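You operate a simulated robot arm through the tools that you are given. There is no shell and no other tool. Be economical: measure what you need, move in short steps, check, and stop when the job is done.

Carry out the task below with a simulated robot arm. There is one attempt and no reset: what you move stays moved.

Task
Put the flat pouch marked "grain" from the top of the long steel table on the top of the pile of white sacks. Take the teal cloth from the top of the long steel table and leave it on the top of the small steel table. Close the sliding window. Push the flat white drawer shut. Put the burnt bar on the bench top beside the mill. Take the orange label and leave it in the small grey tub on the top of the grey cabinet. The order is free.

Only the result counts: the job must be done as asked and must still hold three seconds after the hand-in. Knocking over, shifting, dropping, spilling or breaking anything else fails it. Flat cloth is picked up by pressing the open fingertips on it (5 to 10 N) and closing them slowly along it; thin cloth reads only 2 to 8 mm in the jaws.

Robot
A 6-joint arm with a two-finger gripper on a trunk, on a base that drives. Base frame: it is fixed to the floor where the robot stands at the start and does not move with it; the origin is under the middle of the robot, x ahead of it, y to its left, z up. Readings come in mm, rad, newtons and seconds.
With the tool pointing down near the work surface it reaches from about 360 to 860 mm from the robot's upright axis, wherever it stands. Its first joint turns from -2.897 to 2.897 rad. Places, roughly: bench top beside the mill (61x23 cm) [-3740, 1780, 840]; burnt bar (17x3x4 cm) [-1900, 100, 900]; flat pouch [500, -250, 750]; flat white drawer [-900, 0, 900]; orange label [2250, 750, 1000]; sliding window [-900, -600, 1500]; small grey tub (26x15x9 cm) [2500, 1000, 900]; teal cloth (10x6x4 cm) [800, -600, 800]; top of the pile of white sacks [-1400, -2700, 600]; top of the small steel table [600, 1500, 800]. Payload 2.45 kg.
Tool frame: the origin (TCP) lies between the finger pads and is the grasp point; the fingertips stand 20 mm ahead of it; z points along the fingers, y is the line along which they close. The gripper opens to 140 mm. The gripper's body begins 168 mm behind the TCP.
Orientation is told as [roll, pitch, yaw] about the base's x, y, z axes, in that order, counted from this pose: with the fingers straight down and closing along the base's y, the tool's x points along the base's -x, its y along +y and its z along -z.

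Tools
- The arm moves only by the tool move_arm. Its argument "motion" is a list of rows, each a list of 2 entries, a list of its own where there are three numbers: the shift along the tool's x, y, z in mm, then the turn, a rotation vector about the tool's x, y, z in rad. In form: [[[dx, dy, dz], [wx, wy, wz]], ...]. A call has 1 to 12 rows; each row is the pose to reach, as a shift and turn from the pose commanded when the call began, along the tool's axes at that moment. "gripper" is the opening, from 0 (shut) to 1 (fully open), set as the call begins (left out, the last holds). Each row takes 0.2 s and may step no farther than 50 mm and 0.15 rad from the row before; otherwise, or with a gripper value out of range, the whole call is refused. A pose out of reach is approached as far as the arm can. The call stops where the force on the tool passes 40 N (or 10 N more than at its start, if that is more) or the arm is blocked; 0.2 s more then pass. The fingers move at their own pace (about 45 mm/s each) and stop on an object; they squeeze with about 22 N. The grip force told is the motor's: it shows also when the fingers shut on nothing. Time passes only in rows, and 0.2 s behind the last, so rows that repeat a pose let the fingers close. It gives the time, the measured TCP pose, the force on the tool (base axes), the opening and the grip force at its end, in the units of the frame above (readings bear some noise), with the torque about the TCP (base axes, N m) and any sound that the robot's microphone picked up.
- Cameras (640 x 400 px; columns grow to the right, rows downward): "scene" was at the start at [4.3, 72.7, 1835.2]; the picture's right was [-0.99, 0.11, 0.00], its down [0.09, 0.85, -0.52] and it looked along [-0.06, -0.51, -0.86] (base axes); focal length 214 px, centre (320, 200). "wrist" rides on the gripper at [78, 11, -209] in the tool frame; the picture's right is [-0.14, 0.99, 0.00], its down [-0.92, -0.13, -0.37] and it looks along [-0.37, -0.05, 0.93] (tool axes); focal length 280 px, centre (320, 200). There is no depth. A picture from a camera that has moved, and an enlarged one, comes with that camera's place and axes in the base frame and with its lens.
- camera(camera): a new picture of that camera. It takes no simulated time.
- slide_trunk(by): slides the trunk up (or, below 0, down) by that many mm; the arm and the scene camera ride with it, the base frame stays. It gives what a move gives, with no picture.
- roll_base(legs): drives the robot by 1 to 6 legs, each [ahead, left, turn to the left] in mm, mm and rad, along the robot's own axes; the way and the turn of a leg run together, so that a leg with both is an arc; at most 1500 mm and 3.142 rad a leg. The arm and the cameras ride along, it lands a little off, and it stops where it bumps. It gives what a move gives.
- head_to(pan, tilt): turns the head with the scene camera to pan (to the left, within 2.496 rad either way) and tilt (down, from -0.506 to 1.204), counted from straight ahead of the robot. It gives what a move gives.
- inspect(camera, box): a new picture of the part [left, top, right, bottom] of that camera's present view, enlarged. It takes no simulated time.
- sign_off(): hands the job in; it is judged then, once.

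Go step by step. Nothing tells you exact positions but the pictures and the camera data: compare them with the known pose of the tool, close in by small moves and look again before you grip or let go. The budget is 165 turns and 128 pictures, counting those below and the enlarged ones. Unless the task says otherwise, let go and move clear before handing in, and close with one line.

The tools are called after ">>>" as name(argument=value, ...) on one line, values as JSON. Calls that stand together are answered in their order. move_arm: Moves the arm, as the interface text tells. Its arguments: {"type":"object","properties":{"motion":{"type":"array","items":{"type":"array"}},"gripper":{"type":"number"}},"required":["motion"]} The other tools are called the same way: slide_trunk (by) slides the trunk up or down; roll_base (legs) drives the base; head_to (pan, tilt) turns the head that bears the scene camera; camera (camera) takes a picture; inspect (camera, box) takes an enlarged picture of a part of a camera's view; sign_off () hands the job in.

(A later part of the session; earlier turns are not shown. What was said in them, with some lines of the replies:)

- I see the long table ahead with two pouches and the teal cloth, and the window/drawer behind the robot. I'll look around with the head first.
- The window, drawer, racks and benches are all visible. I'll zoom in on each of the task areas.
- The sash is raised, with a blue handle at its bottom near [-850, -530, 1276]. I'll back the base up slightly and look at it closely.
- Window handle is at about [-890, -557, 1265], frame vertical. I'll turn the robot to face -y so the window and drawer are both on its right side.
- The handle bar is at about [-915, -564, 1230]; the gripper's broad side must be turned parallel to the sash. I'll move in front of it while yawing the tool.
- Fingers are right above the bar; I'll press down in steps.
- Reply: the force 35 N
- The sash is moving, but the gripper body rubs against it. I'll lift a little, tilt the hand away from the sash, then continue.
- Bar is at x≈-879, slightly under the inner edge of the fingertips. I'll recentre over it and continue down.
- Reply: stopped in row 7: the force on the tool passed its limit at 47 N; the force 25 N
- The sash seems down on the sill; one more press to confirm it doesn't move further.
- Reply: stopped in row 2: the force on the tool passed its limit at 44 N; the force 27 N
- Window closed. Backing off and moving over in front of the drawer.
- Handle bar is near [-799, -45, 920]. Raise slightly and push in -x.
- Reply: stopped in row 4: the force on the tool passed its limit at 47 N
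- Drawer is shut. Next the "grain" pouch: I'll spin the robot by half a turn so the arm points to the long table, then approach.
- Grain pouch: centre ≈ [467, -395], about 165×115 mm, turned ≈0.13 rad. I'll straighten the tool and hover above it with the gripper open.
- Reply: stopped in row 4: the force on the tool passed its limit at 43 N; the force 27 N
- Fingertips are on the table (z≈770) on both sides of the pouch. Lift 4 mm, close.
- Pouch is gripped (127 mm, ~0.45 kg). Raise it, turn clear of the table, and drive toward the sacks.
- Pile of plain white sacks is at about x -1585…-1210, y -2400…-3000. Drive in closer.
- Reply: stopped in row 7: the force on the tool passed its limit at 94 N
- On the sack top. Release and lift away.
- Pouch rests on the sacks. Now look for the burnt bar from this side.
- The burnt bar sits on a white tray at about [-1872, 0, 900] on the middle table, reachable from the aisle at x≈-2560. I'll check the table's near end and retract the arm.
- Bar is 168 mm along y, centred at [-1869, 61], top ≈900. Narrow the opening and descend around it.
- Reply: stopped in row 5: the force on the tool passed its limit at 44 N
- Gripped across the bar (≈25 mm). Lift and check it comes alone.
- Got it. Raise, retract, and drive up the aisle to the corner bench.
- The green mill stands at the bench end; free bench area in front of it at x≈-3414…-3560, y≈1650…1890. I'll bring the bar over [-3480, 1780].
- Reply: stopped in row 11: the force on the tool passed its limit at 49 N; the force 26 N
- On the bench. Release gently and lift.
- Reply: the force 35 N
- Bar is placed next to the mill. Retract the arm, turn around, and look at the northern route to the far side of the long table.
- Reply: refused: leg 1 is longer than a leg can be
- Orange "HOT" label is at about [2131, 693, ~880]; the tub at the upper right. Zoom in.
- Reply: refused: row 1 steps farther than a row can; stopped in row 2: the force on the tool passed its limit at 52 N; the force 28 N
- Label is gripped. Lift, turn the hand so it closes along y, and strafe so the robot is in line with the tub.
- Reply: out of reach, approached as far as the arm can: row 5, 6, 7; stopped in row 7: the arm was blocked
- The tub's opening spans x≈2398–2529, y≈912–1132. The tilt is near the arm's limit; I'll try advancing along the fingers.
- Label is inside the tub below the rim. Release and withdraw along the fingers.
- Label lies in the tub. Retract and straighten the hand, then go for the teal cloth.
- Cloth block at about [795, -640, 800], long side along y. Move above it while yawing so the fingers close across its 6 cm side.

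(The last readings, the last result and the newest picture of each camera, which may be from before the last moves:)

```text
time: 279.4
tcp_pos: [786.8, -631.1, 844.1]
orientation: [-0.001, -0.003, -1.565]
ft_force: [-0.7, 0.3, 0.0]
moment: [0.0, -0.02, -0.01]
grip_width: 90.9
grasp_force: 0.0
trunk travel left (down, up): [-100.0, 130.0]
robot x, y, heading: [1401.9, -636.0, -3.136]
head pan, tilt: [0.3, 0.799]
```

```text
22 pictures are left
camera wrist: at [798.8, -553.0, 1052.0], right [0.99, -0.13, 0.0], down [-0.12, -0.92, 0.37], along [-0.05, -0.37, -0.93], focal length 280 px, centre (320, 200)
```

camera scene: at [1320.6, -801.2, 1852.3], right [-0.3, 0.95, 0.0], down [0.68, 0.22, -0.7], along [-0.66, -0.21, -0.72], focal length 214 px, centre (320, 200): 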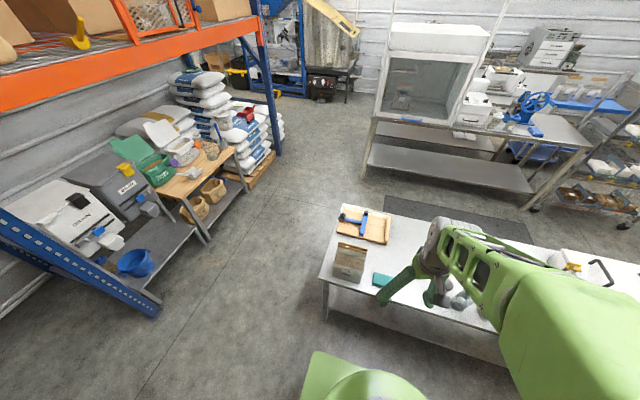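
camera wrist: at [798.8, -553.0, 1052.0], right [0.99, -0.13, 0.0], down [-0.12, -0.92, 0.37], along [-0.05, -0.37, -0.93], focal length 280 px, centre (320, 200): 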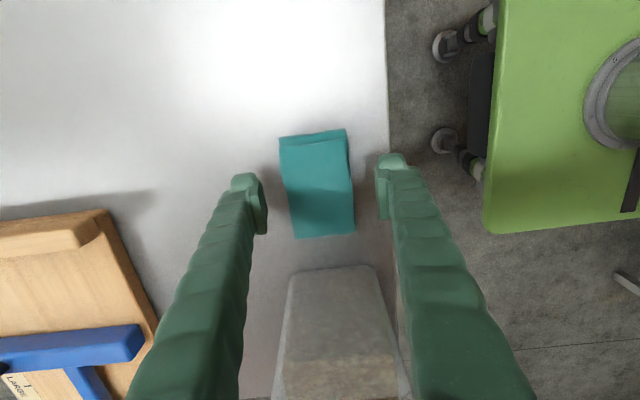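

>>> move_arm(motion=[[[0, -2, 15], [0, 0, 0]], [[0, -2, 28], [0, 0, 0]], [[0, -2, 38], [0, 0, 0]], [[0, -2, 46], [0, 0, 0]]])

>>> move_arm(motion=[[[0, 0, 0], [0, 0, 0]], [[0, 0, 0], [0, 0, 0]], [[0, 0, 0], [0, 0, 0]], [[0, 0, 0], [0, 0, 0]], [[0, 0, 0], [0, 0, 0]], [[0, 0, 0], [0, 0, 0]]], gripper=0.15)

>>> camera(camera="wrist")

```text
time: 280.4
tcp_pos: [787.4, -631.7, 798.5]
orientation: [0.0, -0.003, -1.564]
ft_force: [-0.3, -0.7, 0.4]
moment: [-0.04, -0.03, -0.01]
grip_width: 91.0
grasp_force: 0.0
trunk travel left (down, up): [-100.0, 130.0]
robot x, y, heading: [1402.7, -635.7, -3.127]
head pan, tilt: [0.3, 0.799]
```

```text
time: 281.8
tcp_pos: [786.1, -631.5, 798.8]
orientation: [0.001, -0.004, -1.564]
ft_force: [0.3, 0.7, 5.6]
moment: [0.04, -0.06, -0.06]
grip_width: 59.5
grasp_force: 22.0
trunk travel left (down, up): [-100.0, 130.0]
robot x, y, heading: [1405.3, -638.0, -3.134]
head pan, tilt: [0.3, 0.799]
```

```text
21 pictures are left
camera wrist: at [797.3, -552.6, 1007.0], right [0.99, -0.13, 0.0], down [-0.12, -0.92, 0.37], along [-0.05, -0.37, -0.93], focal length 280 px, centre (320, 200)
```

wrist: 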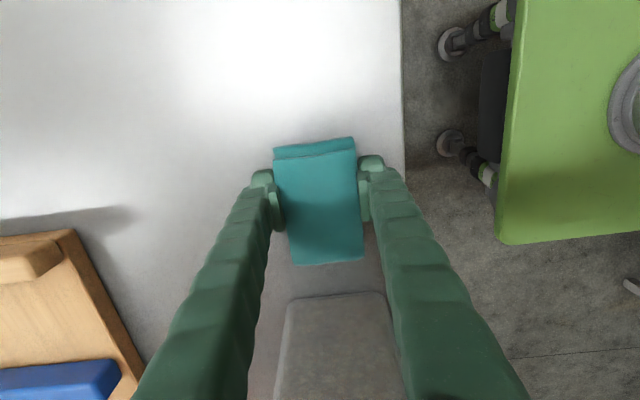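

>>> move_arm(motion=[[[0, 0, -10], [0, 0, 0]], [[0, 0, -30], [0, 0, 0]], [[0, 0, -75], [0, 0, 0]], [[0, 0, -120], [0, 0, 0]], [[0, 0, -165], [0, 0, 0]], [[0, 0, -210], [0, 0, 0]], [[0, 0, -255], [0, 0, 0]], [[0, 0, -300], [0, 0, 0]], [[0, 0, -345], [0, 0, 0]]], gripper=0)

>>> camera(camera="wrist")

```text
time: 283.8
tcp_pos: [786.6, -630.8, 1145.5]
orientation: [-0.001, -0.004, -1.565]
ft_force: [0.3, -0.3, 0.2]
moment: [-0.01, 0.02, -0.01]
grip_width: 59.3
grasp_force: 22.3
trunk travel left (down, up): [-100.0, 130.0]
robot x, y, heading: [1405.3, -635.9, -3.139]
head pan, tilt: [0.3, 0.799]
```

```text
20 pictures are left
camera wrist: at [796.6, -552.6, 1352.7], right [0.99, -0.13, 0.0], down [-0.12, -0.92, 0.37], along [-0.05, -0.37, -0.93], focal length 280 px, centre (320, 200)
```

wrist: 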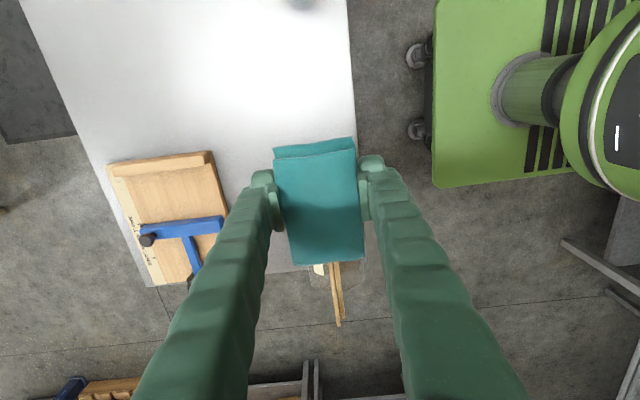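

>>> move_arm(motion=[[[0, 40, -20], [0, 0, 0]], [[0, 80, -40], [0, 0, 0]], [[0, 120, -60], [0, 0, 0]], [[0, 160, -80], [0, 0, 0]]])

>>> roll_base(legs=[[0, -1070, 0], [80, -1070, 0]])

>>> head_to(pan=0.0, tilt=0.8)

>>> camera(camera="scene")

>>> camera(camera="wrist")

```text
time: 284.8
tcp_pos: [947.3, -628.5, 1225.1]
orientation: [0.0, -0.003, -1.564]
ft_force: [1.0, 0.7, -0.8]
moment: [-0.01, 0.04, -0.01]
grip_width: 59.4
grasp_force: 22.1
trunk travel left (down, up): [-100.0, 130.0]
robot x, y, heading: [1407.2, -641.8, -3.129]
head pan, tilt: [0.3, 0.799]
```

```text
time: 303.5
tcp_pos: [808.2, 1460.7, 1224.7]
orientation: [0.0, -0.003, -1.534]
ft_force: [0.1, -0.5, -0.4]
moment: [-0.03, 0.03, 0.02]
grip_width: 59.5
grasp_force: 22.2
trunk travel left (down, up): [-100.0, 130.0]
robot x, y, heading: [1268.7, 1466.1, -3.107]
head pan, tilt: [0.3, 0.799]
```

```text
time: 304.3
tcp_pos: [808.0, 1461.9, 1223.7]
orientation: [0.002, -0.002, -1.535]
ft_force: [0.2, -0.2, -0.2]
moment: [0.01, -0.01, 0.04]
grip_width: 59.6
grasp_force: 21.8
trunk travel left (down, up): [-100.0, 130.0]
robot x, y, heading: [1268.3, 1467.5, -3.109]
head pan, tilt: [0.0, 0.799]
```

```text
19 pictures are left
camera scene: at [1183.7, 1324.2, 1852.3], right [-0.04, 1.0, 0.0], down [0.72, 0.03, -0.7], along [-0.7, -0.03, -0.72], focal length 214 px, centre (320, 200)
```

scene: 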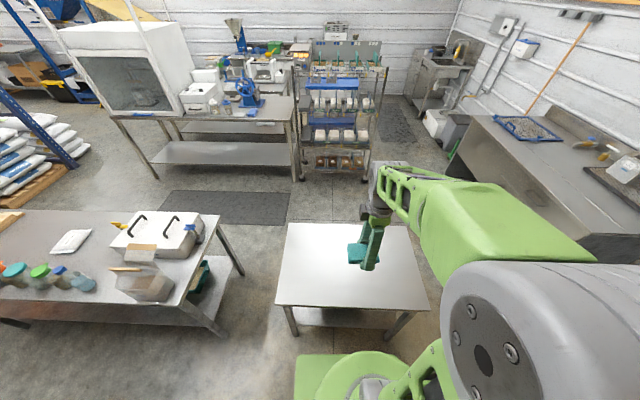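

```text
18 pictures are left
camera wrist: at [817.2, 1540.3, 1432.7], right [0.99, -0.1, 0.0], down [-0.1, -0.92, 0.37], along [-0.04, -0.37, -0.93], focal length 280 px, centre (320, 200)
```

wrist: 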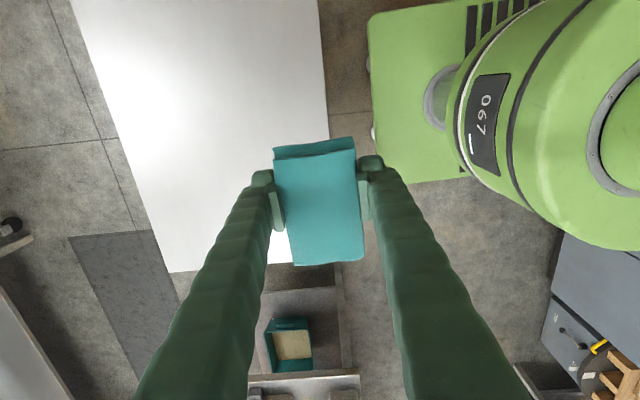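

>>> move_arm(motion=[[[11, -48, 0], [0, 0, 0]], [[22, -96, 0], [0, 0, 0]], [[33, -144, 0], [0, 0, 0]], [[45, -192, 0], [0, 0, 0]], [[45, -206, 45], [0, 0, 0]], [[45, -206, 94], [0, 0, 0]], [[45, -206, 143], [0, 0, 0]], [[45, -206, 192], [0, 0, 0]], [[45, -206, 241], [0, 0, 0]], [[45, -206, 290], [0, 0, 0]], [[45, -206, 335], [0, 0, 0]]])

>>> camera(camera="wrist")

```text
time: 306.7
tcp_pos: [602.3, 1500.3, 888.6]
orientation: [0.001, -0.003, -1.535]
ft_force: [-0.5, 0.5, 0.0]
moment: [-0.05, -0.01, -0.01]
grip_width: 59.4
grasp_force: 22.4
trunk travel left (down, up): [-100.0, 130.0]
robot x, y, heading: [1269.2, 1464.3, -3.104]
head pan, tilt: [0.0, 0.799]
```

```text
17 pictures are left
camera wrist: at [610.8, 1578.9, 1097.3], right [0.99, -0.1, 0.0], down [-0.1, -0.92, 0.37], along [-0.04, -0.37, -0.93], focal length 280 px, centre (320, 200)
```

wrist: 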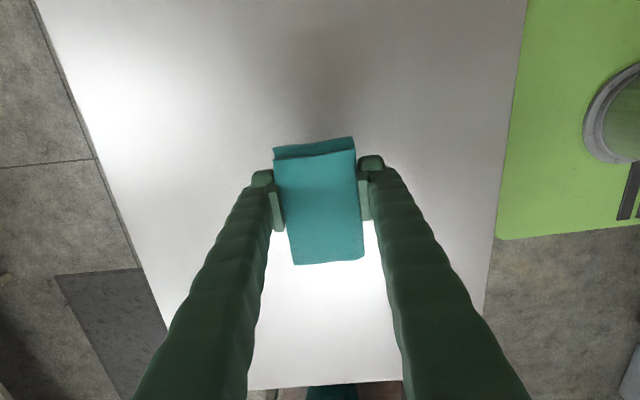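

Centred over the small table. Lower to contact in small steps.

>>> move_arm(motion=[[[0, 0, 15], [0, 0, 0]], [[0, 0, 28], [0, 0, 0]], [[0, 0, 38], [0, 0, 0]], [[0, 0, 46], [0, 0, 0]], [[0, 0, 52], [0, 0, 0]], [[0, 0, 57], [0, 0, 0]], [[0, 0, 62], [0, 0, 0]], [[0, 0, 67], [0, 0, 0]], [[0, 0, 72], [0, 0, 0]], [[0, 0, 77], [0, 0, 0]], [[0, 0, 82], [0, 0, 0]], [[0, 0, 87], [0, 0, 0]]])

>>> camera(camera="wrist")

```text
time: 309.3
tcp_pos: [600.6, 1496.9, 802.4]
orientation: [0.0, -0.003, -1.533]
ft_force: [0.2, 0.1, -1.0]
moment: [-0.01, 0.0, 0.01]
grip_width: 59.4
grasp_force: 21.8
trunk travel left (down, up): [-100.0, 130.0]
robot x, y, heading: [1269.3, 1467.5, -3.1]
head pan, tilt: [0.0, 0.799]
```

```text
16 pictures are left
camera wrist: at [609.4, 1576.9, 1010.3], right [0.99, -0.1, 0.0], down [-0.09, -0.92, 0.37], along [-0.04, -0.37, -0.93], focal length 280 px, centre (320, 200)
```

wrist: 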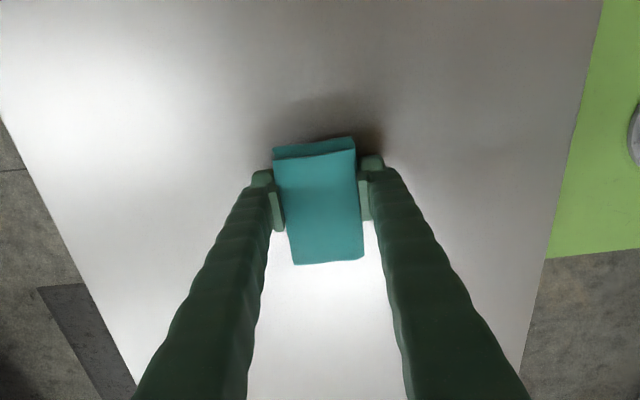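

>>> move_arm(motion=[[[0, 0, 4], [0, 0, 0]], [[0, 0, 8], [0, 0, 0]], [[0, 0, 12], [0, 0, 0]], [[0, 0, 16], [0, 0, 0]], [[0, 0, 20], [0, 0, 0]], [[0, 0, 24], [0, 0, 0]], [[0, 0, 28], [0, 0, 0]], [[0, 0, 32], [0, 0, 0]], [[0, 0, 36], [0, 0, 0]], [[0, 0, 40], [0, 0, 0]]])

```text
time: 311.0
tcp_pos: [601.0, 1496.6, 778.4]
orientation: [-0.003, -0.004, -1.534]
ft_force: [9.4, -1.2, 21.6]
moment: [0.06, -0.21, 0.03]
grip_width: 60.1
grasp_force: 22.3
trunk travel left (down, up): [-100.0, 130.0]
robot x, y, heading: [1268.5, 1466.4, -3.105]
head pan, tilt: [0.0, 0.799]
stopped in row 8: the force on the tool passed its limit at 48 N (the readings are from after the stop); the commanded pose is now the measured one
```

Contact with the table. Release and lift.

>>> move_arm(motion=[[[0, 0, -3], [0, 0, 0]], [[0, 0, -3], [0, 0, 0]], [[0, 0, -3], [0, 0, 0]], [[0, 0, -3], [0, 0, 0]], [[0, 0, -3], [0, 0, 0]]], gripper=0.75)

>>> move_arm(motion=[[[0, 0, -15], [0, 0, 0]], [[0, 0, -45], [0, 0, 0]], [[0, 0, -90], [0, 0, 0]], [[0, 0, -135], [0, 0, 0]], [[0, 0, -180], [0, 0, 0]], [[0, 0, -225], [0, 0, 0]], [[0, 0, -270], [0, 0, 0]], [[0, 0, -315], [0, 0, 0]]])

>>> camera(camera="wrist")

>>> camera(camera="scene")

```text
time: 312.2
tcp_pos: [599.5, 1497.4, 780.0]
orientation: [-0.003, -0.003, -1.533]
ft_force: [0.1, 0.0, 0.6]
moment: [-0.02, 0.0, -0.01]
grip_width: 105.0
grasp_force: 0.0
trunk travel left (down, up): [-100.0, 130.0]
robot x, y, heading: [1266.4, 1467.0, -3.108]
head pan, tilt: [0.0, 0.799]
```

```text
time: 314.0
tcp_pos: [598.8, 1497.1, 1093.6]
orientation: [-0.002, -0.005, -1.534]
ft_force: [0.2, -0.4, 0.6]
moment: [0.01, 0.03, 0.01]
grip_width: 105.1
grasp_force: 0.1
trunk travel left (down, up): [-100.0, 130.0]
robot x, y, heading: [1265.1, 1466.2, -3.102]
head pan, tilt: [0.0, 0.799]
```

```text
15 pictures are left
camera wrist: at [608.7, 1576.1, 1302.1], right [0.99, -0.1, 0.0], down [-0.09, -0.92, 0.37], along [-0.04, -0.37, -0.93], focal length 280 px, centre (320, 200)
```

wrist: 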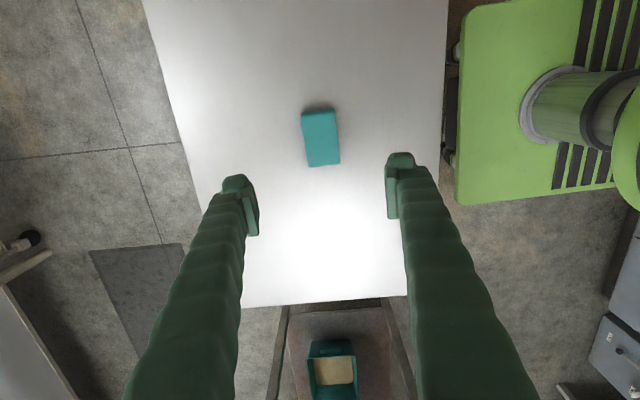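

```text
14 pictures are left
camera scene: at [1184.7, 1324.2, 1852.4], right [-0.04, 1.0, 0.0], down [0.72, 0.03, -0.7], along [-0.7, -0.03, -0.72], focal length 214 px, centre (320, 200)
```

scene: 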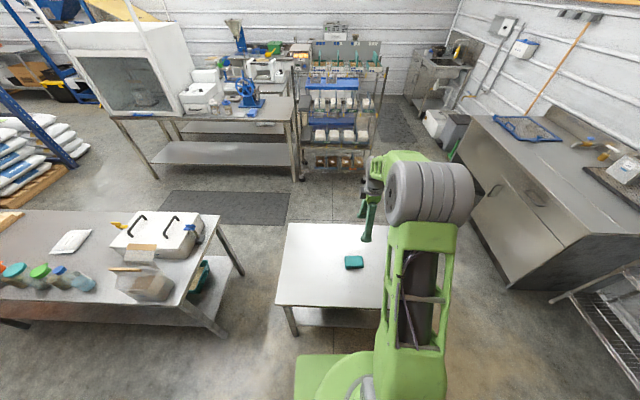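

Cloth is on the small table. One last check of the window and drawer.

>>> inspect(camera="scene", box=[50, 15, 230, 130])

```text
3.48 times, centred on (140, 72) of scene
camera zoom: at [1184.7, 1324.2, 1852.4], right [-0.04, 1.0, 0.0], down [0.72, 0.03, -0.7], along [-0.7, -0.03, -0.72], focal length 746 px, centre (946, 644)
```

zoom: 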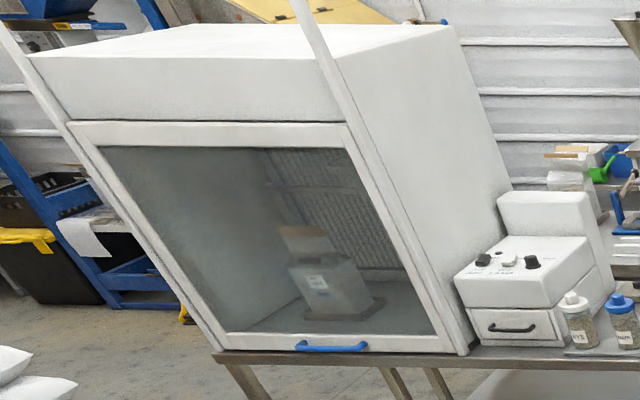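

The window is down and the drawer is shut; all six parts are done, and the hand is empty and clear. Handing in now.

>>> sign_off()

```text
The job is handed in.
```

All six parts of the job are done and handed in: the "grain" pouch is on the white sacks, the teal cloth is on the small steel table, and the sliding window and flat white drawer are shut. The burnt bar is on the bench top beside the mill, and the orange label is in the grey tub.
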